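You operate a simulated robot arm through the tools that you are given. There is no shell and no other tool. Be economical: measure what you need, move in short steps, check, and stop when the job is done.

You are at the controls of a simulated two-armed robot. One attempt, no reset.

## Task
On the top of the grey stand, fold the green sheet cloth in half.

The check looks at the end state, three seconds after you hand in, the way a careful person would. Anything else that was tipped, shoved, dropped, spilled or broken makes it a failure. Flat cloth is picked up by pressing the open fingertips on it (5 to 10 N) and closing them slowly along it; thin cloth reads only 2 to 8 mm in the jaws.

## Robot
Two 7-joint arms with two-finger parallel grippers on one trunk, on a base that drives. Base frame: it is fixed to the floor where the robot stands at the start and does not move with it; the origin is under the middle of the robot, x ahead of it, y to its left, z up. Units: m, degrees, N and s.
The left shoulder is at the start at [0.07, 0.134, 1.151], the right one opposite. Places, roughly: top of the grey stand [0.5, 0.2, 0.8]. Payload 1.57 kg a hand.
The tool frame of a hand sits at the grasp point between the pads (the TCP): z along the fingers, y along the line on which they close. The tips reach 0.03 m beyond it. The gripper opens to 0.08 m. The fingers are 0.017 m wide and 0.012 m thick; the gripper's body (0.04 by 0.082 m) begins 0.08 m behind the TCP.
Orientation is that of the tool frame in the base frame, as a unit quaternion [w, x, y, z]. With the fingers straight down and closing along the base's y, the tool's x points along the base's -x, its y along +y and its z along -z.

## Interface
- The arms move only by the tool step_arm. It takes "left_steps", "right_steps" or both (then of equal length, played together; a hand with none holds still); each is a list of rows, each a list of 7 numbers: the opening, from 0 (shut) to 1 (fully open), then the shift along the base's x, y, z in units of 20 mm (1.0 is 20 mm), then the turn, a rotation vector about the base's x, y, z in units of 5 degrees (1.0 is 5 degrees). In form: [[hand, tx, ty, tz, wx, wy, wz], ...]. A call has 1 to 8 rows; each row shifts and turns the commanded pose from where the row before left it. A call with a number of a shift or a turn outside -1 to 1 is refused whole. Rows are played at 5 a second. More than 0.05 m and 8.6 degrees between two rows, or a gripper value outside its range, and nothing of the call is played. Where a pose cannot be reached the arm comes as near as it can. A force on the tool above 40 N (or 10 N above the force at the start of the call, whichever is more), or a blocked arm, ends the call early, and 0.2 s more pass. Each finger travels about 0.153 m/s and halts on what it meets, pressing with about 31 N; the grip force reading is that of the motor and also rises with nothing between the fingers. The clock runs only during rows and for 0.2 s after the last one: add rows that do not move to give the fingers time. It gives the time, the measured TCP pose, the force on the tool (base axes), the opening and the grip force at its end, in the units of the frame above (readings bear some noise).
- Cameras (640 x 400 px; columns grow to the right, rows downward): "scene" is now at [0.1244, -0.0151, 1.3567]; the picture's right is [-0.21, -0.98, 0.00], its down [-0.75, 0.16, -0.64] and it looks along [0.63, -0.14, -0.77] (base axes); focal length 294 px, centre (320, 200). "left" rides on the left gripper at [0.072, 0.007, -0.122] in its tool frame; the picture's right is [-0.09, 1.00, 0.00], its down [-0.84, -0.08, -0.54] and it looks along [-0.54, -0.05, 0.84] (tool axes); focal length 238 px, centre (320, 200). "right" rides on the right gripper at [0.072, -0.007, -0.122] in its tool frame; the picture's right is [0.09, 1.00, 0.00], its down [-0.84, 0.08, -0.54] and it looks along [-0.54, 0.05, 0.84] (tool axes); focal length 238 px, centre (320, 200). There is no depth. A picture from a camera that has moved, and an enlarged one, comes with that camera's place and axes in the base frame and with its lens.
- snapshot(camera): a new picture of that camera. It takes no simulated time.
- raise_lower(by): slides the trunk up (or, below 0, down) by that many m; the arms and the scene camera ride with it, the base frame stays. It gives what a move gives, with no picture.
- base_move(legs): drives the robot by 1 to 6 legs, each [ahead, left, turn to the left] in m, m and degrees, along the robot's own axes; the way and the turn of a leg run together, so that a leg with both is an arc; at most 1.5 m and 180 degrees a leg. The arms and the cameras ride along, it lands a little off, and it stops where it bumps. It gives what a move gives.
- head_to(pan, tilt): turns the head with the scene camera to pan (to the left, within 86 degrees either way) and tilt (down, from -29 to 69), counted from straight ahead of the robot. It gives what a move gives.
- close_up(camera, box): a new picture of the part [left, top, right, bottom] of that camera's present view, enlarged. It takes no simulated time.
- sign_off(): hands the job in; it is judged then, once.

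Work in short steps. Places have to be worked out from the pictures, the camera data and where the tool is seen: move nearer, look again, correct. Check each grasp and each placing, and mend what went wrong. You have 120 turns and 92 pictures in all, those below and enlarged ones among them. Open the grippers and draw the arms clear of the work before you hand the job in, unless the task says otherwise; then end with one line.

The tools are called after "Emit:" by a JSON object that holds its "fn" and its "kwargs". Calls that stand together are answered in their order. step_arm: Moves the arms, as the interface text tells. Its arguments: {"type":"object","properties":{"left_steps":{"type":"array","items":{"type":"array","items":{"type":"number"}}},"right_steps":{"type":"array","items":{"type":"array","items":{"type":"number"}}}},"required":[]} The other tools are called the same way: raise_lower (by) slides the trunk up or down; base_move (legs) drives the base; head_to (pan, tilt) turns the head that bears the scene camera; snapshot (camera) takes a picture; close_up (camera, box) takes an enlarged picture of a part of a camera's view; sign_off () hands the job in.

At the start:

```text
time: 0.0
left_tcp_pos: [0.4745, 0.1724, 1.0218]
left_ee_rot: [-0.001, 0.0, 1.0, 0.0]
left_ft_force: [0.1, 0.1, 0.4]
left_finger_gap: 0.0799
left_finger_force: 0.0
right_tcp_pos: [0.4548, -0.1817, 1.0349]
right_ee_rot: [0.0, 0.0, 1.0, -0.001]
right_ft_force: [0.1, -0.4, -0.1]
right_finger_gap: 0.0801
right_finger_force: 0.2
trunk travel left (down, up): [-0.725, 0.215]
robot x, y, heading: [0.0003, 0.0027, -0.3]
head pan, tilt: [-12.4, 50.0]
```

scene: 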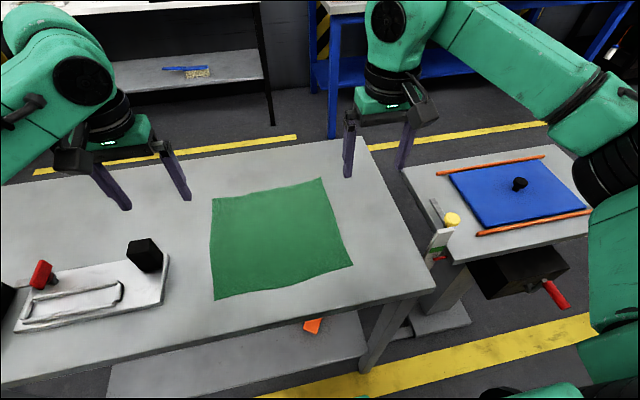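
right: 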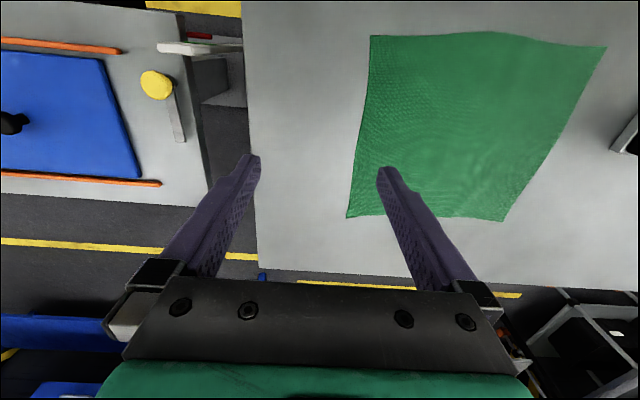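
left: 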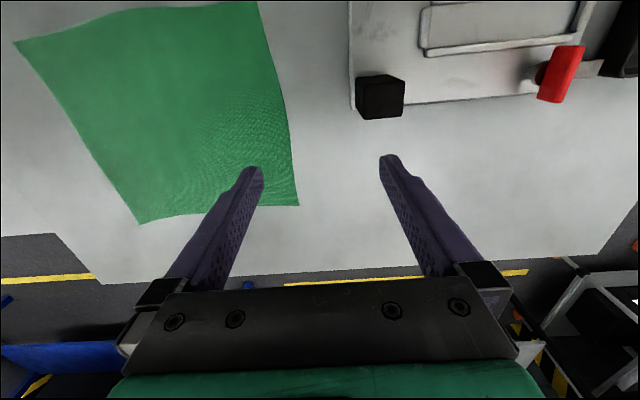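

The scene picture puts the cloth corners at about (0.64, 0.14), (0.65, -0.135), (0.39, -0.14) and (0.38, 0.135). I plan to fold the near edge onto the far edge with both hands, so I first test the reach above the far edge.

Emit:
{"fn": "step_arm", "kwargs": {"left_steps": [[0.5, 1, -0.3, -0.8, 0, 0, 0], [0.5, 1, -0.3, -0.8, 0, 0, 0], [0.5, 1, -0.3, -0.8, 0, 0, 0], [0.5, 1, -0.3, -0.8, 0, 0, 0], [0.5, 1, -0.3, -0.8, 0, 0, 0], [0.5, 1, -0.3, -0.8, 0, 0, 0], [0.5, 1, -0.3, -0.8, 0, 0, 0], [0.5, 1, -0.3, -0.8, 0, 0, 0]], "right_steps": [[0.5, 1, 0.35, -0.9, 0, 0, 0], [0.5, 1, 0.35, -0.9, 0, 0, 0], [0.5, 1, 0.35, -0.9, 0, 0, 0], [0.5, 1, 0.35, -0.9, 0, 0, 0], [0.5, 1, 0.35, -0.9, 0, 0, 0], [0.5, 1, 0.35, -0.9, 0, 0, 0], [0.5, 1, 0.35, -0.9, 0, 0, 0], [0.5, 1, 0.35, -0.9, 0, 0, 0]]}}

Emit:
{"fn": "snapshot", "kwargs": {"camera": "scene"}}

Emit:
{"fn": "snapshot", "kwargs": {"camera": "left"}}

Emit:
{"fn": "snapshot", "kwargs": {"camera": "right"}}

```text
time: 1.8
left_tcp_pos: [0.6085, 0.1282, 0.8954]
left_ee_rot: [0.001, -0.001, 1.0, -0.002]
left_ft_force: [-0.9, -0.5, 0.1]
left_finger_gap: 0.0399
left_finger_force: 0.0
left hand out of reach, approached as far as the arm can: row 7, 8
right_tcp_pos: [0.6004, -0.1307, 0.9033]
right_ee_rot: [0.001, 0.0, 1.0, -0.001]
right_ft_force: [-0.3, -0.4, -0.5]
right_finger_gap: 0.0399
right_finger_force: 0.0
right hand out of reach, approached as far as the arm can: row 8
trunk travel left (down, up): [-0.725, 0.215]
robot x, y, heading: [0.0018, 0.0012, 0.0]
head pan, tilt: [-12.4, 50.0]
```

```text
88 pictures are left
camera scene: at [0.1238, -0.013, 1.3568], right [-0.21, -0.98, 0.0], down [-0.75, 0.16, -0.64], along [0.63, -0.14, -0.77], focal length 294 px, centre (320, 200)
```

scene: 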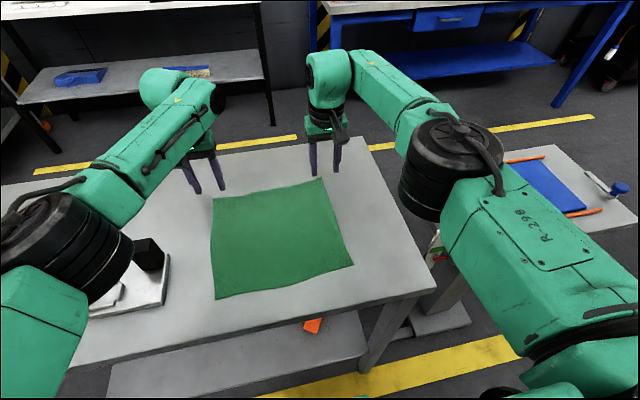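

```text
87 pictures are left
camera left: at [0.5336, 0.1362, 1.0169], right [0.09, 1.0, 0.0], down [0.84, -0.08, 0.54], along [0.54, -0.05, -0.84], focal length 238 px, centre (320, 200)
```

left: 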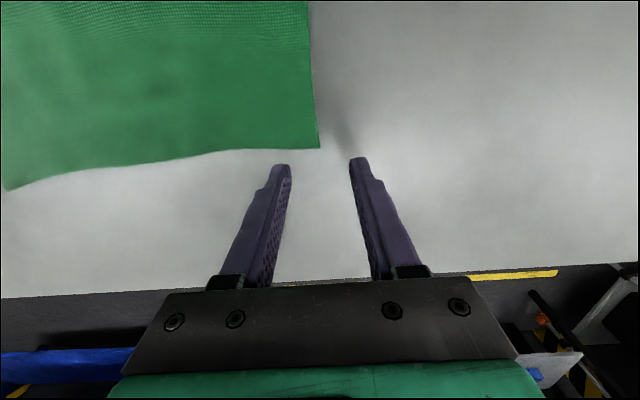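

```text
86 pictures are left
camera right: at [0.5283, -0.1377, 1.0267], right [-0.09, 1.0, 0.0], down [0.83, 0.08, 0.55], along [0.54, 0.05, -0.84], focal length 238 px, centre (320, 200)
```

right: 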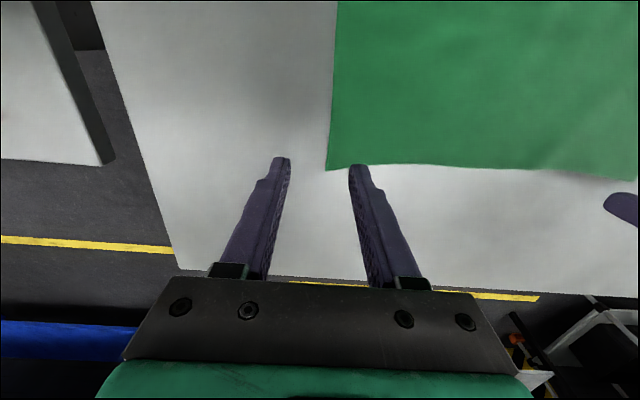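

The two views together put the cloth's far edge at x≈0.61 and the surface nearer z≈0.83–0.84, so the reach is sufficient, with some tilt if needed. I now bring both hands back toward the near edge.

Emit:
{"fn": "step_arm", "kwargs": {"left_steps": [[0.5, -1, 0, 0.3, 0, 0, 0], [0.5, -1, 0, 0.3, 0, 0, 0], [0.5, -1, 0, 0.3, 0, 0, 0], [0.5, -1, 0, 0.3, 0, 0, 0], [0.5, -1, 0, 0, 0, 0, 0], [0.5, -1, 0, 0, 0, 0, 0], [0.5, -1, 0, 0, 0, 0, 0], [0.5, -1, 0, 0, 0, 0, 0]], "right_steps": [[0.5, -1, 0, 0.3, 0, 0, 0], [0.5, -1, 0, 0.3, 0, 0, 0], [0.5, -1, 0, 0.3, 0, 0, 0], [0.5, -1, 0, 0.3, 0, 0, 0], [0.5, -1, 0, 0, 0, 0, 0], [0.5, -1, 0, 0, 0, 0, 0], [0.5, -1, 0, 0, 0, 0, 0], [0.5, -1, 0, 0, 0, 0, 0]]}}

Emit:
{"fn": "snapshot", "kwargs": {"camera": "left"}}

Emit:
{"fn": "snapshot", "kwargs": {"camera": "right"}}

```text
time: 3.6
left_tcp_pos: [0.4454, 0.1271, 0.9181]
left_ee_rot: [0.0, 0.0, 1.0, 0.0]
left_ft_force: [-0.3, 0.5, 0.6]
left_finger_gap: 0.0399
left_finger_force: 0.1
right_tcp_pos: [0.4373, -0.1312, 0.9286]
right_ee_rot: [0.001, -0.001, 1.0, -0.001]
right_ft_force: [0.1, -0.4, 0.1]
right_finger_gap: 0.0398
right_finger_force: 0.0
trunk travel left (down, up): [-0.725, 0.215]
robot x, y, heading: [0.0003, -0.0026, 0.1]
head pan, tilt: [-12.4, 50.0]
```

```text
85 pictures are left
camera left: at [0.3724, 0.1333, 1.0401], right [0.09, 1.0, 0.0], down [0.84, -0.08, 0.54], along [0.54, -0.05, -0.84], focal length 238 px, centre (320, 200)
```

left: 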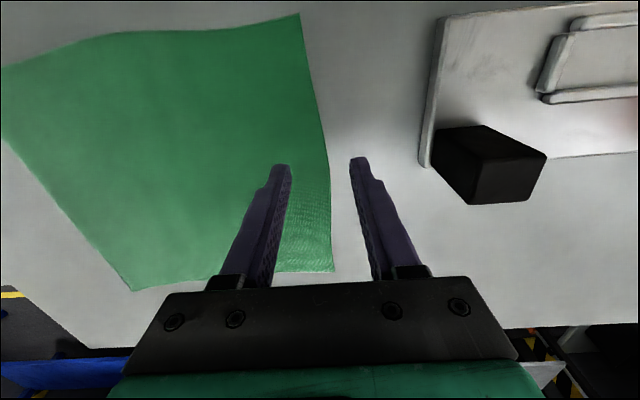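

```text
84 pictures are left
camera right: at [0.3673, -0.1383, 1.052], right [-0.09, 1.0, 0.0], down [0.84, 0.08, 0.54], along [0.54, 0.05, -0.84], focal length 238 px, centre (320, 200)
```

right: 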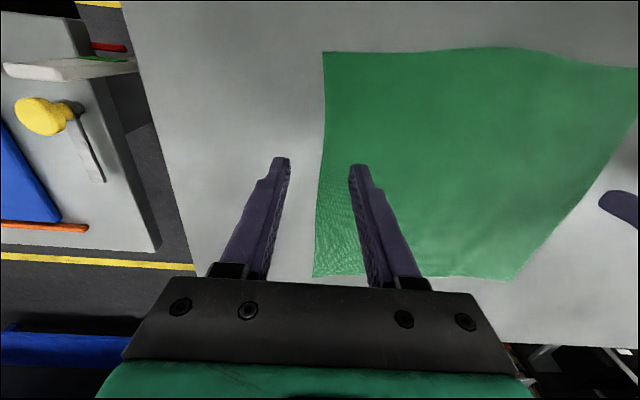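

The wrist views agree with a surface height of about 0.84 and near corners at (0.355, 0.123) and (0.371, -0.135). I move just above points slightly inside those corners.

Emit:
{"fn": "step_arm", "kwargs": {"left_steps": [[0.4, -0.8, -0.29, -0.3, 0, 0, 0], [0.4, -0.8, -0.29, -0.3, 0, 0, 0], [0.4, -0.8, -0.29, -0.3, 0, 0, 0], [0.4, -0.8, -0.29, -0.3, 0, 0, 0], [0.4, -0.8, -0.29, -0.3, 0, 0, 0], [0.4, 0, 0, 0, 0, 0, 0]], "right_steps": [[0.4, -0.56, 0.26, -0.4, 0, 0, 0], [0.4, -0.56, 0.26, -0.4, 0, 0, 0], [0.4, -0.56, 0.26, -0.4, 0, 0, 0], [0.4, -0.56, 0.26, -0.4, 0, 0, 0], [0.4, -0.56, 0.26, -0.4, 0, 0, 0], [0.4, 0, 0, 0, 0, 0, 0]]}}

Emit:
{"fn": "snapshot", "kwargs": {"camera": "left"}}

Emit:
{"fn": "snapshot", "kwargs": {"camera": "right"}}

Emit:
{"fn": "snapshot", "kwargs": {"camera": "scene"}}

```text
time: 5.0
left_tcp_pos: [0.3682, 0.0992, 0.8879]
left_ee_rot: [-0.001, -0.001, 1.0, 0.0]
left_ft_force: [-0.7, -0.2, -0.3]
left_finger_gap: 0.032
left_finger_force: 0.1
right_tcp_pos: [0.3835, -0.105, 0.8873]
right_ee_rot: [0.0, 0.0, 1.0, 0.0]
right_ft_force: [-0.2, -0.4, 0.1]
right_finger_gap: 0.0319
right_finger_force: 0.1
trunk travel left (down, up): [-0.725, 0.215]
robot x, y, heading: [-0.0005, -0.0009, -0.1]
head pan, tilt: [-12.4, 50.0]
```

```text
83 pictures are left
camera left: at [0.2944, 0.1059, 1.0095], right [0.09, 1.0, 0.0], down [0.84, -0.08, 0.54], along [0.54, -0.05, -0.84], focal length 238 px, centre (320, 200)
```

left: 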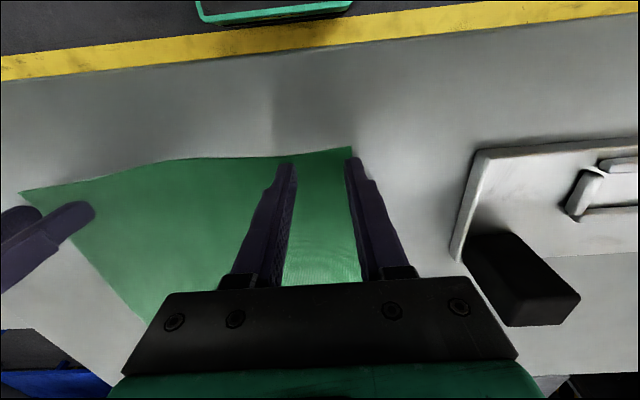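

```text
82 pictures are left
camera right: at [0.3133, -0.1126, 1.0107], right [-0.09, 1.0, 0.0], down [0.84, 0.08, 0.54], along [0.54, 0.05, -0.84], focal length 238 px, centre (320, 200)
```

right: 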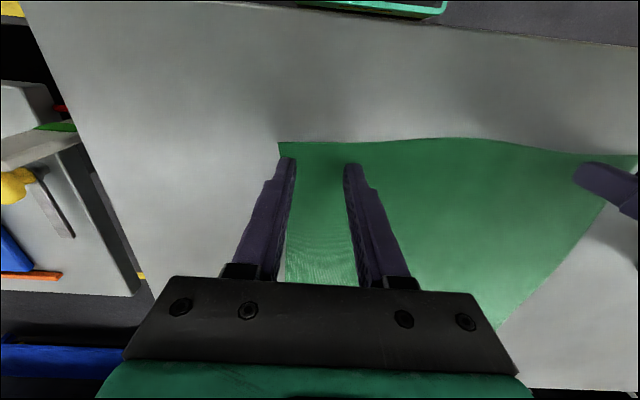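

```text
81 pictures are left
camera scene: at [0.1248, -0.015, 1.3566], right [-0.21, -0.98, 0.0], down [-0.75, 0.16, -0.64], along [0.63, -0.14, -0.77], focal length 294 px, centre (320, 200)
```

scene: 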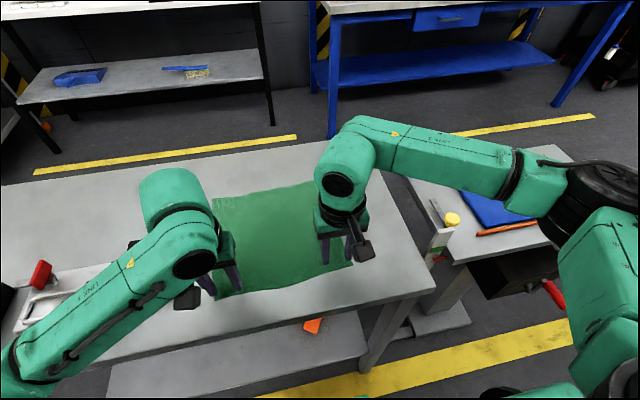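

The tips look close to the surface, and both fingers are inside the corners by 5–15 mm. I descend in small increments and watch the force.

Emit:
{"fn": "step_arm", "kwargs": {"left_steps": [[0.4, 0, 0, -0.2, 0, 0, 0], [0.4, 0, 0, -0.2, 0, 0, 0], [0.4, 0, 0, -0.2, 0, 0, 0], [0.4, 0, 0, 0, 0, 0, 0]], "right_steps": [[0.4, 0, 0, -0.2, 0, 0, 0], [0.4, 0, 0, -0.2, 0, 0, 0], [0.4, 0, 0, -0.2, 0, 0, 0], [0.4, 0, 0, 0, 0, 0, 0]]}}

```text
time: 6.0
left_tcp_pos: [0.3658, 0.0977, 0.8816]
left_ee_rot: [0.006, -0.001, 1.0, -0.001]
left_ft_force: [6.5, 0.9, 35.6]
left_finger_gap: 0.0319
left_finger_force: 0.1
right_tcp_pos: [0.3832, -0.1053, 0.8811]
right_ee_rot: [0.005, 0.0, 1.0, 0.002]
right_ft_force: [5.0, 0.1, 37.1]
right_finger_gap: 0.0322
right_finger_force: 0.0
trunk travel left (down, up): [-0.725, 0.215]
robot x, y, heading: [0.0017, -0.0005, -0.1]
head pan, tilt: [-12.4, 50.0]
```

Contact is at TCP z≈0.881, so the surface is at about 0.851, and the press is 36 N, which is too hard. I ease up about 4.4 mm to reach 5–10 N.

Emit:
{"fn": "step_arm", "kwargs": {"left_steps": [[0.4, 0, 0, -0.0, 0, 0, 0], [0.4, 0, 0, 0.21, 0, 0, 0], [0.4, 0, 0, 0, 0, 0, 0]], "right_steps": [[0.4, 0, 0, 0, 0, 0, 0], [0.4, 0, 0, 0.21, 0, 0, 0], [0.4, 0, 0, 0, 0, 0, 0]]}}

```text
time: 6.8
left_tcp_pos: [0.3632, 0.0981, 0.8818]
left_ee_rot: [0.002, 0.0, 1.0, -0.001]
left_ft_force: [0.5, 0.9, 31.5]
left_finger_gap: 0.0323
left_finger_force: 0.0
right_tcp_pos: [0.3804, -0.1078, 0.8809]
right_ee_rot: [0.001, 0.0, 1.0, -0.001]
right_ft_force: [0.3, 2.7, 13.1]
right_finger_gap: 0.0317
right_finger_force: 0.0
trunk travel left (down, up): [-0.725, 0.215]
robot x, y, heading: [0.0019, 0.0017, -0.1]
head pan, tilt: [-12.4, 50.0]
```

The left still reads 31 N and the right 13 N, so I ease both up a little more.

Emit:
{"fn": "step_arm", "kwargs": {"left_steps": [[0.4, 0, 0, 0.08, 0, 0, 0], [0.4, 0, 0, 0, 0, 0, 0]], "right_steps": [[0.4, 0, 0, 0.03, 0, 0, 0], [0.4, 0, 0, 0, 0, 0, 0]]}}

Emit:
{"fn": "snapshot", "kwargs": {"camera": "left"}}

Emit:
{"fn": "snapshot", "kwargs": {"camera": "right"}}

```text
time: 7.4
left_tcp_pos: [0.3645, 0.0978, 0.8815]
left_ee_rot: [-0.001, -0.001, 1.0, 0.001]
left_ft_force: [0.3, 0.2, 7.1]
left_finger_gap: 0.0318
left_finger_force: 0.2
right_tcp_pos: [0.3823, -0.1063, 0.8817]
right_ee_rot: [0.002, 0.001, 1.0, -0.001]
right_ft_force: [-2.3, 0.2, 14.1]
right_finger_gap: 0.0323
right_finger_force: 0.0
trunk travel left (down, up): [-0.725, 0.215]
robot x, y, heading: [0.0003, -0.0004, -0.2]
head pan, tilt: [-12.4, 50.0]
```

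```text
80 pictures are left
camera left: at [0.2914, 0.1048, 1.0031], right [0.09, 1.0, 0.0], down [0.84, -0.08, 0.54], along [0.54, -0.05, -0.84], focal length 238 px, centre (320, 200)
```

left: 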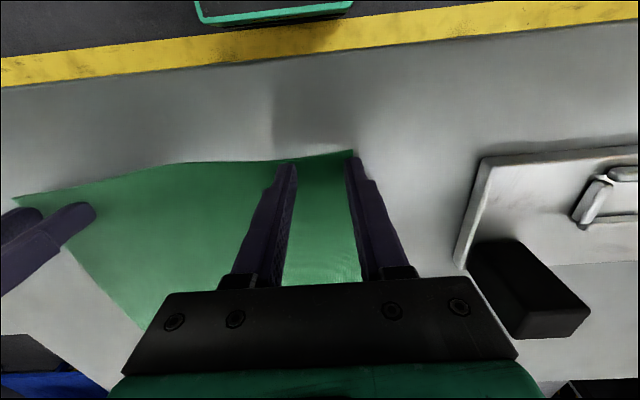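

```text
79 pictures are left
camera right: at [0.3107, -0.1128, 1.0041], right [-0.09, 1.0, 0.0], down [0.84, 0.08, 0.54], along [0.54, 0.05, -0.84], focal length 238 px, centre (320, 200)
```

right: 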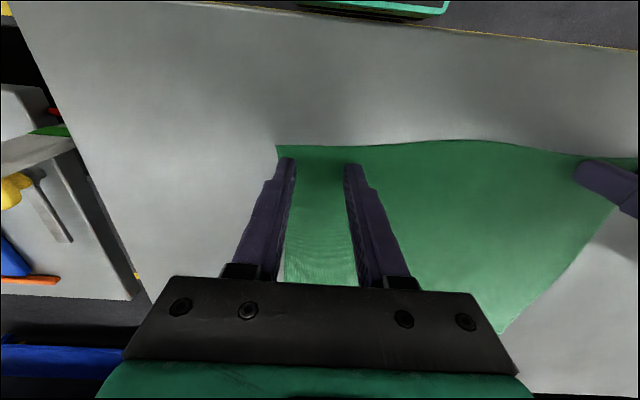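

Both tips rest near the corners with 7 N on the left and 14 N on the right. I ease the right slightly while closing both slowly.

Emit:
{"fn": "step_arm", "kwargs": {"left_steps": [[0.36, 0, 0, 0, 0, 0, 0], [0.31, 0, 0, 0, 0, 0, 0], [0.26, 0, 0, 0, 0, 0, 0], [0.21, 0, 0, 0, 0, 0, 0], [0.16, 0, 0, 0, 0, 0, 0], [0.1, 0, 0, 0, 0, 0, 0], [0.05, 0, 0, 0, 0, 0, 0], [0, 0, 0, 0, 0, 0, 0]], "right_steps": [[0.36, 0, 0, 0.03, 0, 0, 0], [0.31, 0, 0, 0, 0, 0, 0], [0.26, 0, 0, 0, 0, 0, 0], [0.21, 0, 0, 0, 0, 0, 0], [0.16, 0, 0, 0, 0, 0, 0], [0.1, 0, 0, 0, 0, 0, 0], [0.05, 0, 0, 0, 0, 0, 0], [0, 0, 0, 0, 0, 0, 0]]}}

Emit:
{"fn": "snapshot", "kwargs": {"camera": "left"}}

Emit:
{"fn": "snapshot", "kwargs": {"camera": "right"}}

```text
time: 9.2
left_tcp_pos: [0.3675, 0.0961, 0.8814]
left_ee_rot: [0.001, 0.0, 1.0, 0.0]
left_ft_force: [-0.3, -0.7, 3.6]
left_finger_gap: 0.0
left_finger_force: 20.9
right_tcp_pos: [0.3829, -0.1074, 0.8802]
right_ee_rot: [0.0, 0.0, 1.0, 0.0]
right_ft_force: [-0.5, 0.9, 1.2]
right_finger_gap: 0.0018
right_finger_force: 23.7
trunk travel left (down, up): [-0.725, 0.215]
robot x, y, heading: [0.0013, 0.0027, -0.3]
head pan, tilt: [-12.4, 50.0]
```

```text
78 pictures are left
camera left: at [0.294, 0.1047, 1.0036], right [0.09, 1.0, 0.0], down [0.84, -0.08, 0.54], along [0.54, -0.05, -0.84], focal length 238 px, centre (320, 200)
```

left: 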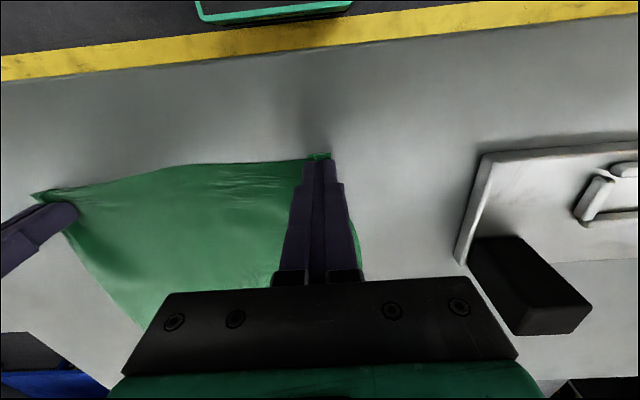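

```text
77 pictures are left
camera right: at [0.3127, -0.1129, 1.0045], right [-0.09, 1.0, 0.0], down [0.84, 0.08, 0.54], along [0.54, 0.05, -0.84], focal length 238 px, centre (320, 200)
```

right: 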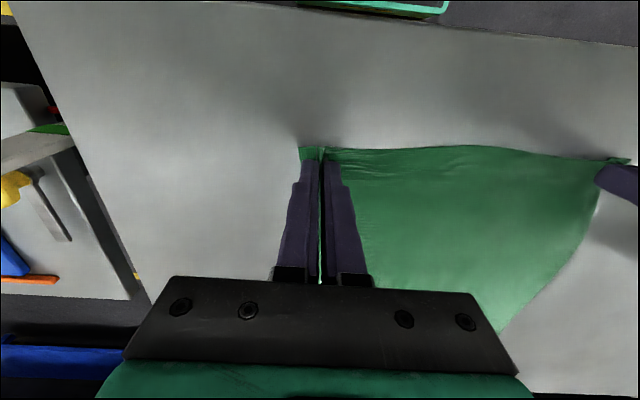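

The right has cloth at 1.8 mm, but the left reads 0.0, which is doubtful though the cloth did bunch. I lift both 2 cm to see.

Emit:
{"fn": "step_arm", "kwargs": {"left_steps": [[0, 0, 0, 0.5, 0, 0, 0], [0, 0, 0, 0.5, 0, 0, 0]], "right_steps": [[0, 0, 0, 0.5, 0, 0, 0], [0, 0, 0, 0.5, 0, 0, 0]]}}

Emit:
{"fn": "snapshot", "kwargs": {"camera": "left"}}

Emit:
{"fn": "snapshot", "kwargs": {"camera": "right"}}

```text
time: 9.8
left_tcp_pos: [0.3681, 0.0978, 0.9017]
left_ee_rot: [-0.001, -0.001, 1.0, -0.001]
left_ft_force: [-0.3, -0.2, 0.3]
left_finger_gap: 0.0
left_finger_force: 21.1
right_tcp_pos: [0.3835, -0.1054, 0.902]
right_ee_rot: [0.0, -0.001, 1.0, 0.0]
right_ft_force: [0.2, 0.2, 0.1]
right_finger_gap: 0.0018
right_finger_force: 23.5
trunk travel left (down, up): [-0.725, 0.215]
robot x, y, heading: [0.0021, -0.0033, 0.1]
head pan, tilt: [-12.4, 50.0]
```

```text
76 pictures are left
camera left: at [0.2944, 0.1046, 1.024], right [0.09, 1.0, 0.0], down [0.84, -0.08, 0.54], along [0.54, -0.05, -0.84], focal length 238 px, centre (320, 200)
```

left: 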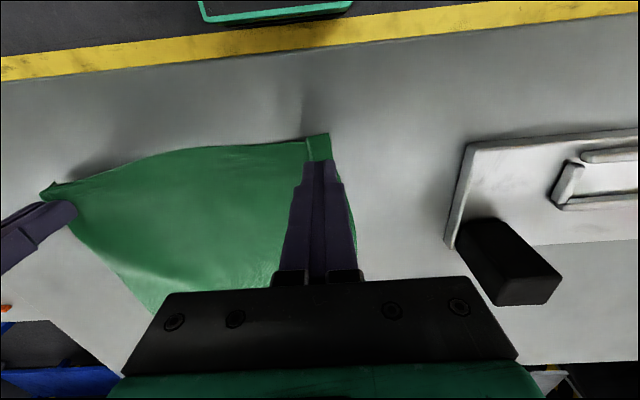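

```text
75 pictures are left
camera right: at [0.3113, -0.1125, 1.0247], right [-0.09, 1.0, 0.0], down [0.84, 0.08, 0.54], along [0.54, 0.05, -0.84], focal length 238 px, centre (320, 200)
```

right: 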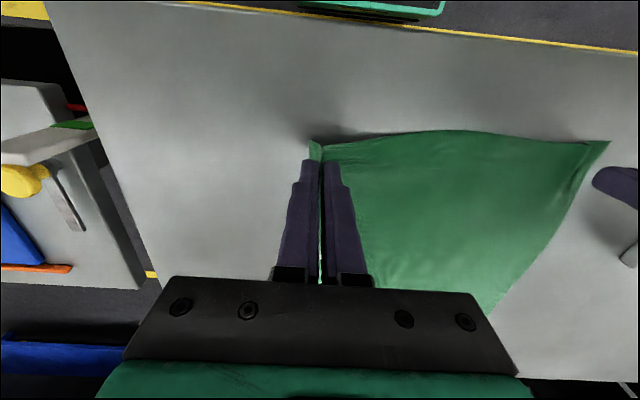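

The left slipped and its corner is now near (0.348, 0.107), while the right holds. I reopen the left, shift it inward and press again a little harder.

Emit:
{"fn": "step_arm", "kwargs": {"left_steps": [[0.2, 0, 0, 0.2, 0, 0, 0], [0.45, -0.1, -0.9, 0, 0, 0, 0], [0.45, 0, 0, -0.4, 0, 0, 0], [0.45, 0, 0, -0.4, 0, 0, 0], [0.45, 0, 0, -0.4, 0, 0, 0], [0.45, 0, 0, -0.03, 0, 0, 0], [0.45, 0, 0, 0, 0, 0, 0]]}}

Emit:
{"fn": "snapshot", "kwargs": {"camera": "left"}}

```text
time: 11.4
left_tcp_pos: [0.3666, 0.0805, 0.8822]
left_ee_rot: [-0.001, -0.001, 1.0, 0.0]
left_ft_force: [-0.4, 0.5, -0.6]
left_finger_gap: 0.0361
left_finger_force: 0.0
right_tcp_pos: [0.3824, -0.1054, 0.9017]
right_ee_rot: [0.0, 0.0, 1.0, 0.001]
right_ft_force: [0.6, 0.1, -0.2]
right_finger_gap: 0.0021
right_finger_force: 23.4
trunk travel left (down, up): [-0.725, 0.215]
robot x, y, heading: [0.0032, 0.0019, -0.2]
head pan, tilt: [-12.4, 50.0]
```

```text
74 pictures are left
camera left: at [0.292, 0.0872, 1.0037], right [0.09, 1.0, 0.0], down [0.84, -0.08, 0.54], along [0.54, -0.05, -0.84], focal length 238 px, centre (320, 200)
```

left: 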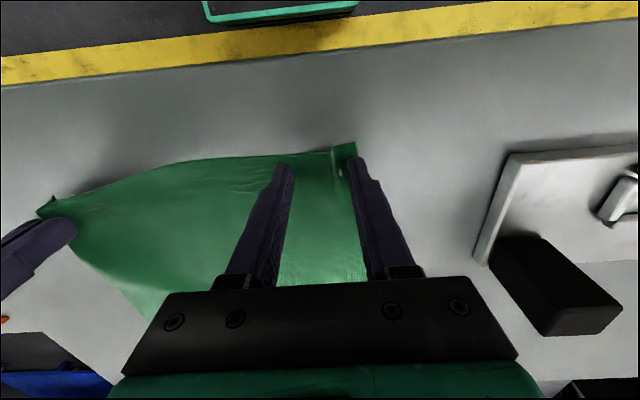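

There is no contact yet, so I press down about 1.6 mm more.

Emit:
{"fn": "step_arm", "kwargs": {"left_steps": [[0.45, 0, 0, -0.08, 0, 0, 0], [0.45, 0, 0, 0, 0, 0, 0]]}}

```text
time: 12.0
left_tcp_pos: [0.3657, 0.0794, 0.882]
left_ee_rot: [0.001, -0.002, 1.0, 0.0]
left_ft_force: [0.8, -0.2, 8.1]
left_finger_gap: 0.0361
left_finger_force: 0.1
right_tcp_pos: [0.3804, -0.106, 0.9014]
right_ee_rot: [0.001, 0.0, 1.0, 0.0]
right_ft_force: [0.3, -0.2, 0.0]
right_finger_gap: 0.002
right_finger_force: 23.4
trunk travel left (down, up): [-0.725, 0.215]
robot x, y, heading: [0.0007, -0.0031, -0.1]
head pan, tilt: [-12.4, 50.0]
```

With 8 N on the cloth, I press 0.6 mm more to hold the force while I close slowly.

Emit:
{"fn": "step_arm", "kwargs": {"left_steps": [[0.4, 0, 0, -0.03, 0, 0, 0], [0.35, 0, 0, 0, 0, 0, 0], [0.29, 0, 0, 0, 0, 0, 0], [0.23, 0, 0, 0, 0, 0, 0], [0.17, 0, 0, 0, 0, 0, 0], [0.11, 0, 0, 0, 0, 0, 0], [0.05, 0, 0, 0, 0, 0, 0], [0, 0, 0, 0, 0, 0, 0]]}}

Emit:
{"fn": "snapshot", "kwargs": {"camera": "left"}}

```text
time: 13.8
left_tcp_pos: [0.3641, 0.0802, 0.8805]
left_ee_rot: [0.001, 0.0, 1.0, -0.001]
left_ft_force: [0.6, -4.7, 20.9]
left_finger_gap: 0.0022
left_finger_force: 23.3
right_tcp_pos: [0.3814, -0.1044, 0.9024]
right_ee_rot: [0.0, -0.001, 1.0, 0.0]
right_ft_force: [0.3, 3.4, 0.5]
right_finger_gap: 0.002
right_finger_force: 23.6
trunk travel left (down, up): [-0.725, 0.215]
robot x, y, heading: [0.0034, 0.0015, 0.0]
head pan, tilt: [-12.4, 50.0]
```

```text
73 pictures are left
camera left: at [0.2905, 0.0866, 1.0027], right [0.09, 1.0, 0.0], down [0.84, -0.08, 0.54], along [0.54, -0.05, -0.84], focal length 238 px, centre (320, 200)
```

left: 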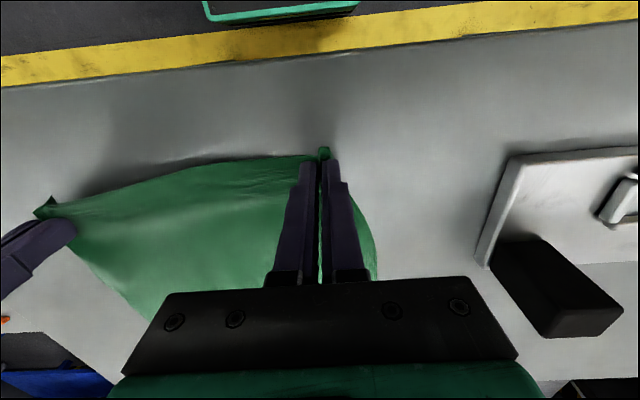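

The left now reads 2.2 mm, so it has gripped. I lift it level with the right to verify.

Emit:
{"fn": "step_arm", "kwargs": {"left_steps": [[0, 0, 0, 0.6, 0, 0, 0], [0, 0, 0, 0.6, 0, 0, 0]]}}

Emit:
{"fn": "snapshot", "kwargs": {"camera": "left"}}

Emit:
{"fn": "snapshot", "kwargs": {"camera": "right"}}

```text
time: 14.4
left_tcp_pos: [0.3651, 0.0806, 0.9049]
left_ee_rot: [-0.001, -0.001, 1.0, 0.001]
left_ft_force: [0.2, -3.3, -0.5]
left_finger_gap: 0.0021
left_finger_force: 23.9
right_tcp_pos: [0.3817, -0.1059, 0.9011]
right_ee_rot: [0.0, 0.0, 1.0, 0.001]
right_ft_force: [-0.3, 1.8, 0.2]
right_finger_gap: 0.0018
right_finger_force: 23.6
trunk travel left (down, up): [-0.725, 0.215]
robot x, y, heading: [-0.003, -0.003, -0.0]
head pan, tilt: [-12.4, 50.0]
```

```text
72 pictures are left
camera left: at [0.2914, 0.0869, 1.0254], right [0.09, 1.0, 0.0], down [0.84, -0.08, 0.54], along [0.54, -0.05, -0.84], focal length 238 px, centre (320, 200)
```

left: 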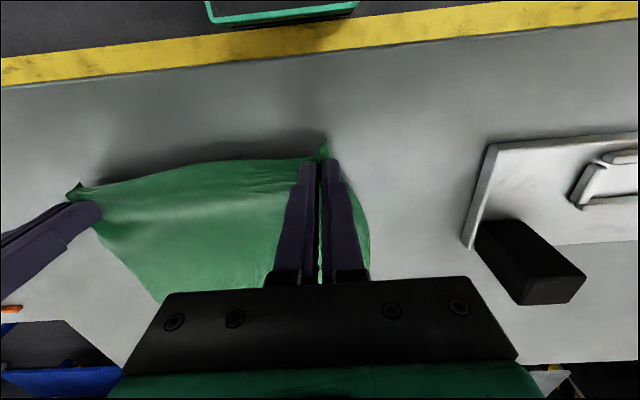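

```text
71 pictures are left
camera right: at [0.3111, -0.1127, 1.0247], right [-0.09, 1.0, 0.0], down [0.84, 0.08, 0.54], along [0.54, 0.05, -0.84], focal length 238 px, centre (320, 200)
```

right: 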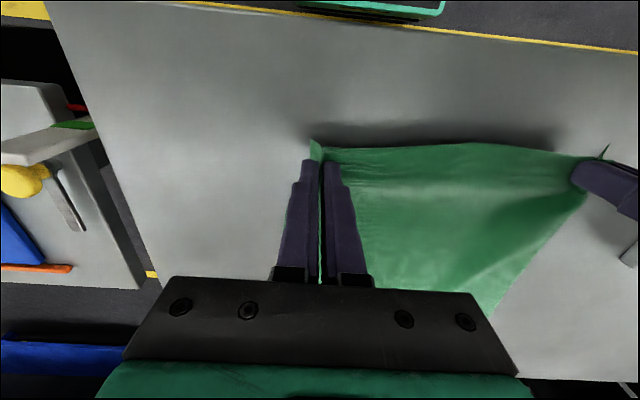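

Both hands hold the edge with gaps of about 2 mm and light tension. I start the fold arc, rising and moving forward together.

Emit:
{"fn": "step_arm", "kwargs": {"left_steps": [[0, 0.25, 0, 0.6, 0, 0, 0], [0, 0.4, 0.04, 0.6, 0, 0, 0], [0, 0.5, 0.04, 0.6, 0, 0, 0], [0, 0.6, 0.04, 0.5, 0, 0, 0], [0, 0.7, 0.04, 0.4, 0, 0, 0], [0, 0.8, 0.04, 0.4, 0, 0, 0], [0, 0.9, 0.04, 0.3, 0, 0, 0], [0, 0.9, 0.04, 0.2, 0, 0, 0]], "right_steps": [[0, 0.25, 0, 0.6, 0, 0, 0], [0, 0.4, 0.04, 0.6, 0, 0, 0], [0, 0.5, 0.04, 0.6, 0, 0, 0], [0, 0.6, 0.04, 0.5, 0, 0, 0], [0, 0.7, 0.04, 0.4, 0, 0, 0], [0, 0.8, 0.04, 0.4, 0, 0, 0], [0, 0.9, 0.04, 0.3, 0, 0, 0], [0, 0.9, 0.04, 0.2, 0, 0, 0]]}}

Emit:
{"fn": "snapshot", "kwargs": {"camera": "scene"}}

Emit:
{"fn": "snapshot", "kwargs": {"camera": "right"}}

Emit:
{"fn": "snapshot", "kwargs": {"camera": "left"}}

```text
time: 16.2
left_tcp_pos: [0.4682, 0.086, 0.9753]
left_ee_rot: [-0.001, 0.0, 1.0, 0.0]
left_ft_force: [0.7, -1.4, -1.0]
left_finger_gap: 0.0017
left_finger_force: 23.5
right_tcp_pos: [0.4836, -0.1002, 0.9737]
right_ee_rot: [0.0, 0.0, 1.0, -0.001]
right_ft_force: [0.0, 3.0, -0.5]
right_finger_gap: 0.0019
right_finger_force: 23.8
trunk travel left (down, up): [-0.725, 0.215]
robot x, y, heading: [0.0008, -0.001, 0.1]
head pan, tilt: [-12.4, 50.0]
```

```text
70 pictures are left
camera scene: at [0.1256, -0.015, 1.3565], right [-0.21, -0.98, 0.0], down [-0.75, 0.16, -0.64], along [0.63, -0.14, -0.77], focal length 294 px, centre (320, 200)
```

scene: 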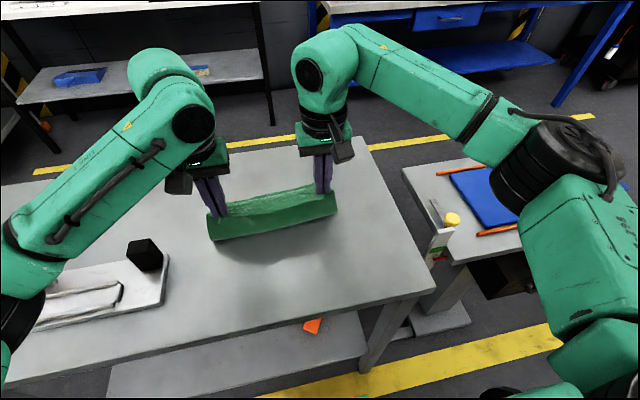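

```text
69 pictures are left
camera right: at [0.4136, -0.1069, 1.0962], right [-0.09, 1.0, 0.0], down [0.84, 0.08, 0.54], along [0.54, 0.05, -0.84], focal length 238 px, centre (320, 200)
```

right: 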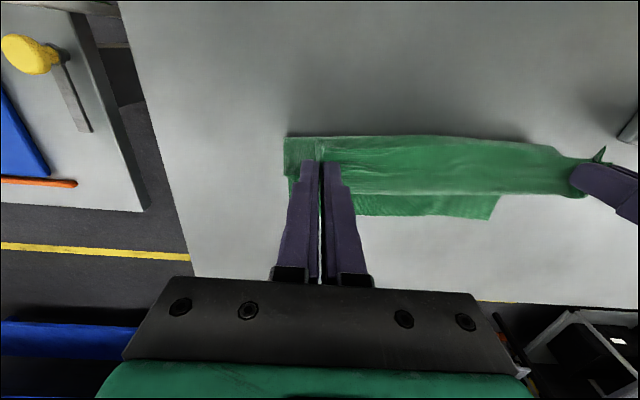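

```text
68 pictures are left
camera left: at [0.3954, 0.0928, 1.097], right [0.09, 1.0, 0.0], down [0.84, -0.08, 0.54], along [0.54, -0.05, -0.84], focal length 238 px, centre (320, 200)
```

left: 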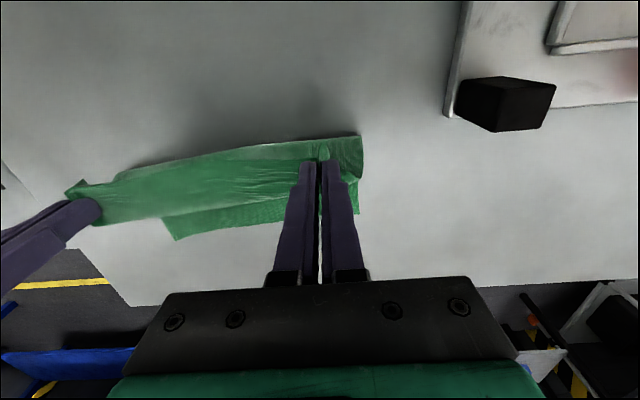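

The fold is forming cleanly, with the far corners near (0.58, 0.125) and (0.597, -0.126). I continue the arc down toward them.

Emit:
{"fn": "step_arm", "kwargs": {"left_steps": [[0, 0.8, 0, -0.1, 0, 0, 0], [0, 0.8, 0, -0.2, 0, 0, 0], [0, 0.8, 0, -0.4, 0, 0, 0], [0, 0.8, 0, -0.6, 0, 0, 0], [0, 0.7, 0, -0.6, 0, 0, 0], [0, 0.6, 0, -0.6, 0, 0, 0], [0, 0.4, 0, -0.6, 0, 0, 0], [0, 0.2, 0, -0.5, 0, 0, 0]], "right_steps": [[0, 0.8, 0, -0.1, 0, 0, 0], [0, 0.8, 0, -0.2, 0, 0, 0], [0, 0.8, 0, -0.4, 0, 0, 0], [0, 0.8, 0, -0.6, 0, 0, 0], [0, 0.7, 0, -0.6, 0, 0, 0], [0, 0.6, 0, -0.6, 0, 0, 0], [0, 0.4, 0, -0.6, 0, 0, 0], [0, 0.2, 0, -0.5, 0, 0, 0]]}}

Emit:
{"fn": "snapshot", "kwargs": {"camera": "scene"}}

Emit:
{"fn": "snapshot", "kwargs": {"camera": "right"}}

Emit:
{"fn": "snapshot", "kwargs": {"camera": "left"}}

```text
time: 18.0
left_tcp_pos: [0.5679, 0.0845, 0.9026]
left_ee_rot: [0.0, 0.001, 1.0, -0.001]
left_ft_force: [0.9, -1.3, -0.2]
left_finger_gap: 0.0019
left_finger_force: 23.3
right_tcp_pos: [0.5869, -0.101, 0.902]
right_ee_rot: [0.0, 0.001, 1.0, -0.001]
right_ft_force: [0.2, 2.8, -0.3]
right_finger_gap: 0.0018
right_finger_force: 23.4
trunk travel left (down, up): [-0.725, 0.215]
robot x, y, heading: [0.0005, -0.0003, 0.2]
head pan, tilt: [-12.4, 50.0]
```

```text
67 pictures are left
camera scene: at [0.1248, -0.015, 1.3566], right [-0.21, -0.98, 0.0], down [-0.75, 0.16, -0.64], along [0.63, -0.14, -0.77], focal length 294 px, centre (320, 200)
```

scene: 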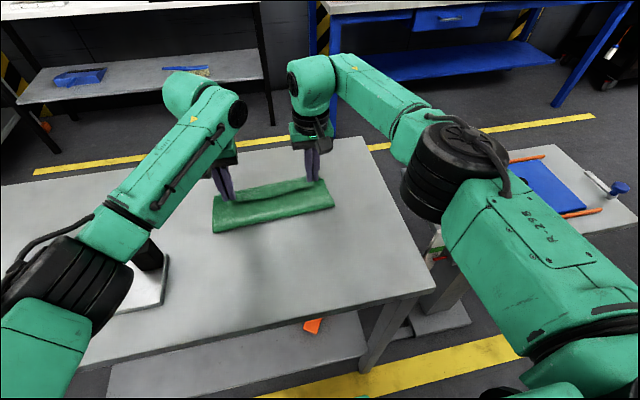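

```text
66 pictures are left
camera right: at [0.5162, -0.107, 1.0244], right [-0.09, 1.0, 0.0], down [0.84, 0.08, 0.54], along [0.54, 0.05, -0.84], focal length 238 px, centre (320, 200)
```

right: 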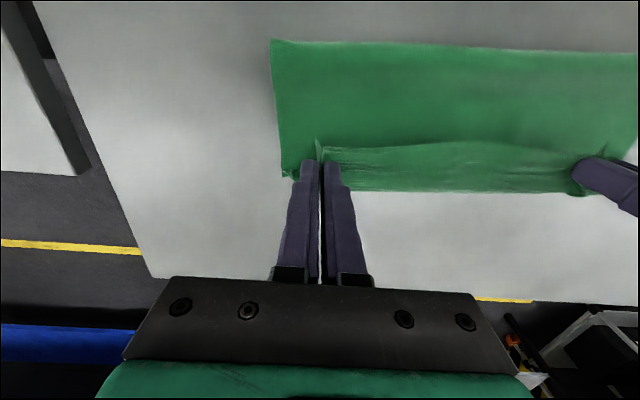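

```text
65 pictures are left
camera left: at [0.4942, 0.0924, 1.0245], right [0.09, 1.0, 0.0], down [0.84, -0.08, 0.54], along [0.54, -0.05, -0.84], focal length 238 px, centre (320, 200)
```

left: 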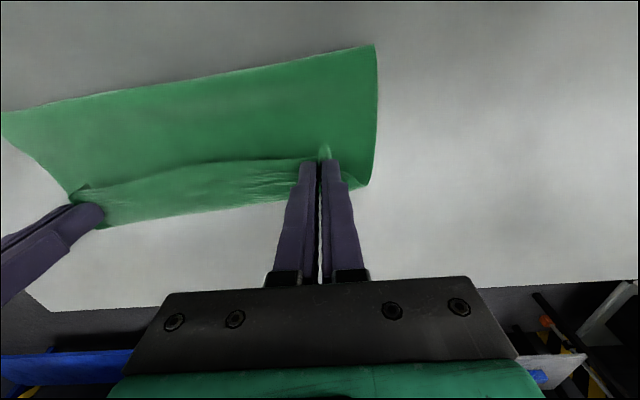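

As expected, a narrow strip along the edge is still turned inward at the pinch, and the loop overhangs the far edge slightly. I lower to just above the surface, draw back 8 mm, then open slowly and look.

Emit:
{"fn": "step_arm", "kwargs": {"left_steps": [[0, -0.2, 0, -0.4, 0, 0, 0], [0, -0.2, 0, -0.4, 0, 0, 0], [0.05, 0, 0, 0, 0, 0, 0], [0.15, 0, 0, 0, 0, 0, 0], [0.25, 0, 0, 0, 0, 0, 0], [0.3, 0, 0, 0, 0, 0, 0], [0.3, 0, 0, 0.3, 0, 0, 0], [0.3, 0, 0, 1, 0, 0, 0]], "right_steps": [[0, -0.2, 0, -0.4, 0, 0, 0], [0, -0.2, 0, -0.4, 0, 0, 0], [0.05, 0, 0, 0, 0, 0, 0], [0.15, 0, 0, 0, 0, 0, 0], [0.25, 0, 0, 0, 0, 0, 0], [0.3, 0, 0, 0, 0, 0, 0], [0.3, 0, 0, 0.3, 0, 0, 0], [0.3, 0, 0, 1, 0, 0, 0]]}}

Emit:
{"fn": "snapshot", "kwargs": {"camera": "scene"}}

Emit:
{"fn": "snapshot", "kwargs": {"camera": "right"}}

Emit:
{"fn": "snapshot", "kwargs": {"camera": "left"}}

```text
time: 19.8
left_tcp_pos: [0.5593, 0.0866, 0.9139]
left_ee_rot: [-0.001, 0.0, 1.0, 0.0]
left_ft_force: [-0.4, 0.9, 0.1]
left_finger_gap: 0.0243
left_finger_force: 0.1
right_tcp_pos: [0.5773, -0.0993, 0.9126]
right_ee_rot: [-0.001, 0.0, 1.0, 0.0]
right_ft_force: [-0.4, 0.0, -0.1]
right_finger_gap: 0.0241
right_finger_force: 0.0
trunk travel left (down, up): [-0.725, 0.215]
robot x, y, heading: [-0.0002, 0.0028, 0.0]
head pan, tilt: [-12.4, 50.0]
```

```text
64 pictures are left
camera scene: at [0.1236, -0.0152, 1.3567], right [-0.21, -0.98, 0.0], down [-0.75, 0.16, -0.64], along [0.63, -0.14, -0.77], focal length 294 px, centre (320, 200)
```

scene: 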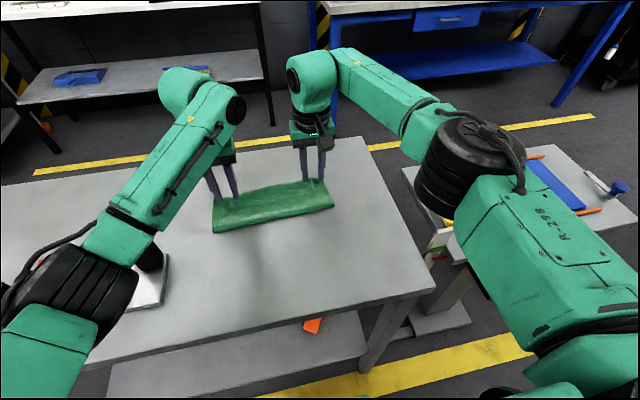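

```text
63 pictures are left
camera right: at [0.5076, -0.1072, 1.0356], right [-0.09, 1.0, 0.0], down [0.84, 0.08, 0.54], along [0.54, 0.05, -0.84], focal length 238 px, centre (320, 200)
```

right: 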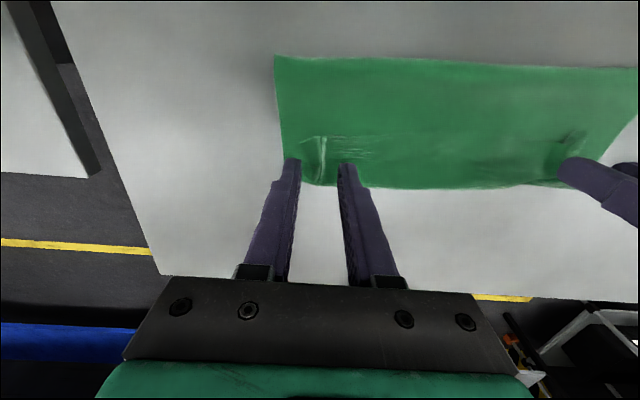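

```text
62 pictures are left
camera left: at [0.4863, 0.0934, 1.0354], right [0.09, 1.0, 0.0], down [0.84, -0.08, 0.54], along [0.54, -0.05, -0.84], focal length 238 px, centre (320, 200)
```

left: 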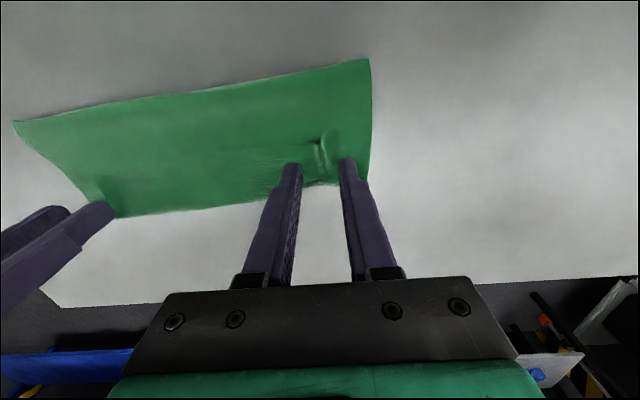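

The fold lies nearly flat, with only small turned-in strips visible at the pinches. I raise and draw back the hands to inspect closely.

Emit:
{"fn": "step_arm", "kwargs": {"left_steps": [[0.3, 0, 0, 1, 0, 0, 0], [0.3, 0, 0, 1, 0, 0, 0], [0.3, -0.5, 0.6, 1, 0, 0, 0], [0.3, -1, 1, 0.5, 0, 0, 0], [0.3, -1, 1, 0.5, 0, 0, 0], [0.3, -1, 1, 0.5, 0, 0, 0], [0.3, -1, 1, 0, 0, 0, 0], [0.3, -1, 0.5, 0, 0, 0, 0]], "right_steps": [[0.3, 0, 0, 1, 0, 0, 0], [0.3, 0, 0, 1, 0, 0, 0], [0.3, -0.5, -0.6, 1, 0, 0, 0], [0.3, -1, -1, 0.5, 0, 0, 0], [0.3, -1, -1, 0.5, 0, 0, 0], [0.3, -1, -1, 0.5, 0, 0, 0], [0.3, -1, -1, 0, 0, 0, 0], [0.3, -1, -0.5, 0, 0, 0, 0]]}}

Emit:
{"fn": "close_up", "kwargs": {"camera": "scene", "box": [180, 150, 370, 270]}}

Emit:
{"fn": "snapshot", "kwargs": {"camera": "right"}}

Emit:
{"fn": "snapshot", "kwargs": {"camera": "left"}}

```text
time: 21.6
left_tcp_pos: [0.4491, 0.1865, 1.0048]
left_ee_rot: [0.0, 0.001, 1.0, 0.0]
left_ft_force: [0.2, 0.5, 0.4]
left_finger_gap: 0.0238
left_finger_force: 0.1
right_tcp_pos: [0.464, -0.2033, 1.0027]
right_ee_rot: [0.001, 0.0, 1.0, 0.0]
right_ft_force: [0.2, 0.0, 0.2]
right_finger_gap: 0.0239
right_finger_force: 0.2
trunk travel left (down, up): [-0.725, 0.215]
robot x, y, heading: [0.0011, -0.0038, -0.1]
head pan, tilt: [-12.4, 50.0]
```

```text
3.33 times, centred on (275, 210) of scene
camera zoom: at [0.1224, -0.015, 1.3569], right [-0.21, -0.98, 0.0], down [-0.75, 0.16, -0.64], along [0.63, -0.14, -0.77], focal length 978 px, centre (470, 167)
```

zoom: 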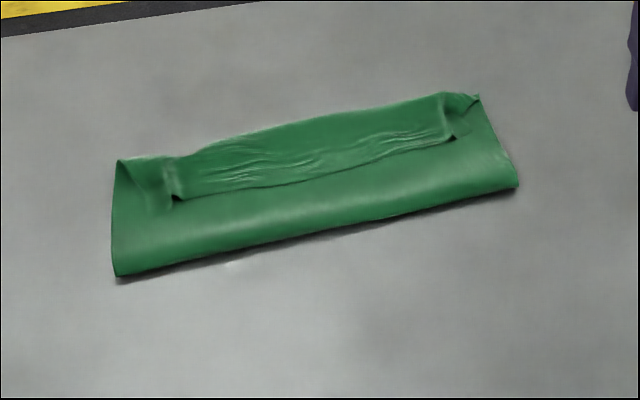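

```text
60 pictures are left
camera right: at [0.3929, -0.2098, 1.1261], right [-0.09, 1.0, 0.0], down [0.84, 0.08, 0.54], along [0.54, 0.05, -0.84], focal length 238 px, centre (320, 200)
```

right: 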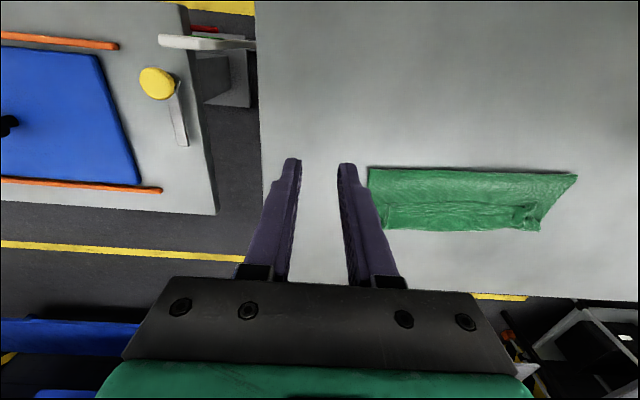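

```text
59 pictures are left
camera left: at [0.3747, 0.1938, 1.126], right [0.09, 1.0, 0.0], down [0.84, -0.08, 0.54], along [0.54, -0.05, -0.84], focal length 238 px, centre (320, 200)
```

left: 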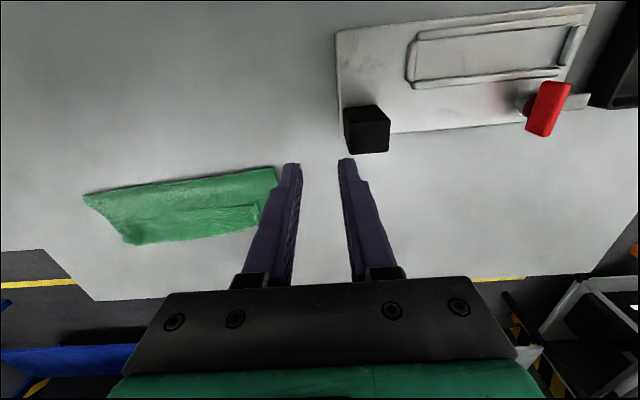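

The close-up shows a 3.5 cm strip turned back on top and the fold line about 2.5 cm too far forward, because the arc was slack. I regrasp the same edge, roll the fold back and redo it tauter, starting by hovering over the old pinch spots.

Emit:
{"fn": "step_arm", "kwargs": {"left_steps": [[0.35, 0.78, -0.715, -0.75, 0, 0, 0], [0.35, 0.78, -0.715, -0.75, 0, 0, 0], [0.35, 0.78, -0.715, -0.75, 0, 0, 0], [0.35, 0.78, -0.715, -0.75, 0, 0, 0], [0.35, 0.78, -0.715, -0.75, 0, 0, 0], [0.35, 0.78, -0.715, -0.75, 0, 0, 0], [0.35, 0.78, -0.715, -0.75, 0, 0, 0], [0.35, 0, 0, 0, 0, 0, 0]], "right_steps": [[0.35, 0.78, 0.743, -0.735, 0, 0, 0], [0.35, 0.78, 0.743, -0.735, 0, 0, 0], [0.35, 0.78, 0.743, -0.735, 0, 0, 0], [0.35, 0.78, 0.743, -0.735, 0, 0, 0], [0.35, 0.78, 0.743, -0.735, 0, 0, 0], [0.35, 0.78, 0.743, -0.735, 0, 0, 0], [0.35, 0.78, 0.743, -0.735, 0, 0, 0], [0.35, 0, 0, 0, 0, 0, 0]]}}

Emit:
{"fn": "close_up", "kwargs": {"camera": "right", "box": [220, 80, 420, 205]}}

Emit:
{"fn": "close_up", "kwargs": {"camera": "left", "box": [220, 80, 420, 205]}}

```text
time: 23.4
left_tcp_pos: [0.5595, 0.0919, 0.9001]
left_ee_rot: [0.0, 0.0, 1.0, 0.0]
left_ft_force: [0.3, -0.7, -0.3]
left_finger_gap: 0.0281
left_finger_force: 0.0
right_tcp_pos: [0.5768, -0.0974, 0.899]
right_ee_rot: [0.0, -0.001, 1.0, 0.0]
right_ft_force: [-0.6, -0.2, 1.0]
right_finger_gap: 0.028
right_finger_force: 0.1
trunk travel left (down, up): [-0.725, 0.215]
robot x, y, heading: [0.0008, -0.0008, -0.0]
head pan, tilt: [-12.4, 50.0]
```

```text
3.20 times, centred on (320, 142) of right
camera zoom: at [0.506, -0.1039, 1.0219], right [-0.09, 1.0, 0.0], down [0.84, 0.08, 0.54], along [0.54, 0.05, -0.84], focal length 763 px, centre (320, 384)
```

zoom: 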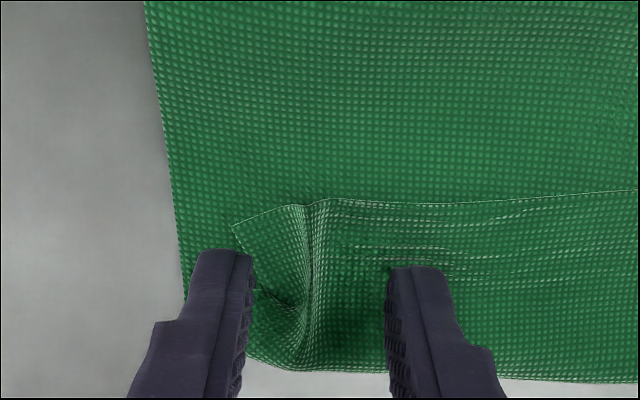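

```text
3.20 times, centred on (320, 142) of left
camera zoom: at [0.4861, 0.0974, 1.0213], right [0.09, 1.0, 0.0], down [0.84, -0.08, 0.54], along [0.54, -0.05, -0.84], focal length 763 px, centre (320, 384)
```

zoom: 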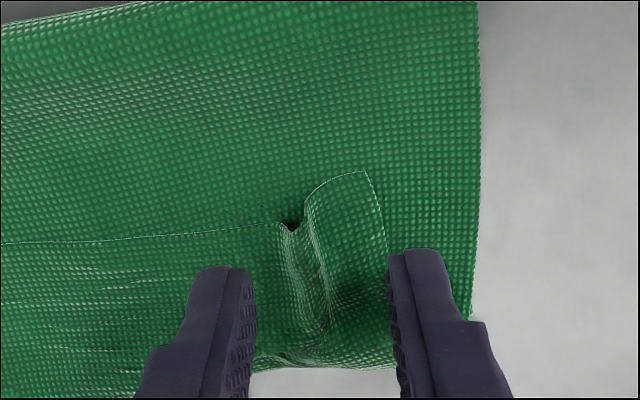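

The ridges from the old pinch lie between the open fingers, with the free edge about 12 mm nearer than the TCPs. I shift slightly to centre on the ridges and the edge, and descend.

Emit:
{"fn": "step_arm", "kwargs": {"left_steps": [[0.35, -0.35, -0.25, 0, 0, 0, 0], [0.35, 0, 0, -0.35, 0, 0, 0], [0.35, 0, 0, -0.35, 0, 0, 0], [0.35, 0, 0, 0, 0, 0, 0]], "right_steps": [[0.35, -0.3, -0.2, 0, 0, 0, 0], [0.35, 0, 0, -0.35, 0, 0, 0], [0.35, 0, 0, -0.35, 0, 0, 0], [0.35, 0, 0, 0, 0, 0, 0]]}}

```text
time: 24.4
left_tcp_pos: [0.5524, 0.0851, 0.8843]
left_ee_rot: [0.001, 0.0, 1.0, 0.001]
left_ft_force: [0.7, -0.6, 0.0]
left_finger_gap: 0.0282
left_finger_force: 0.0
right_tcp_pos: [0.571, -0.1006, 0.8852]
right_ee_rot: [0.0, 0.0, 1.0, 0.0]
right_ft_force: [0.3, -0.6, 0.1]
right_finger_gap: 0.0278
right_finger_force: 0.0
trunk travel left (down, up): [-0.725, 0.215]
robot x, y, heading: [-0.0013, 0.001, 0.1]
head pan, tilt: [-12.4, 50.0]
```

There is no contact yet, so I go down 3 mm more.

Emit:
{"fn": "step_arm", "kwargs": {"left_steps": [[0.35, 0, 0, -0.07, 0, 0, 0], [0.35, 0, 0, -0.07, 0, 0, 0], [0.35, 0, 0, 0, 0, 0, 0]], "right_steps": [[0.35, 0, 0, -0.08, 0, 0, 0], [0.35, 0, 0, -0.08, 0, 0, 0], [0.35, 0, 0, 0, 0, 0, 0]]}}

```text
time: 25.2
left_tcp_pos: [0.5527, 0.0843, 0.8817]
left_ee_rot: [-0.001, 0.0, 1.0, 0.0]
left_ft_force: [0.0, 0.0, 0.8]
left_finger_gap: 0.028
left_finger_force: 0.1
right_tcp_pos: [0.5714, -0.102, 0.8818]
right_ee_rot: [0.0, 0.0, 1.0, 0.0]
right_ft_force: [0.0, -0.6, 4.0]
right_finger_gap: 0.0279
right_finger_force: 0.2
trunk travel left (down, up): [-0.725, 0.215]
robot x, y, heading: [-0.0005, 0.0012, 0.1]
head pan, tilt: [-12.4, 50.0]
```

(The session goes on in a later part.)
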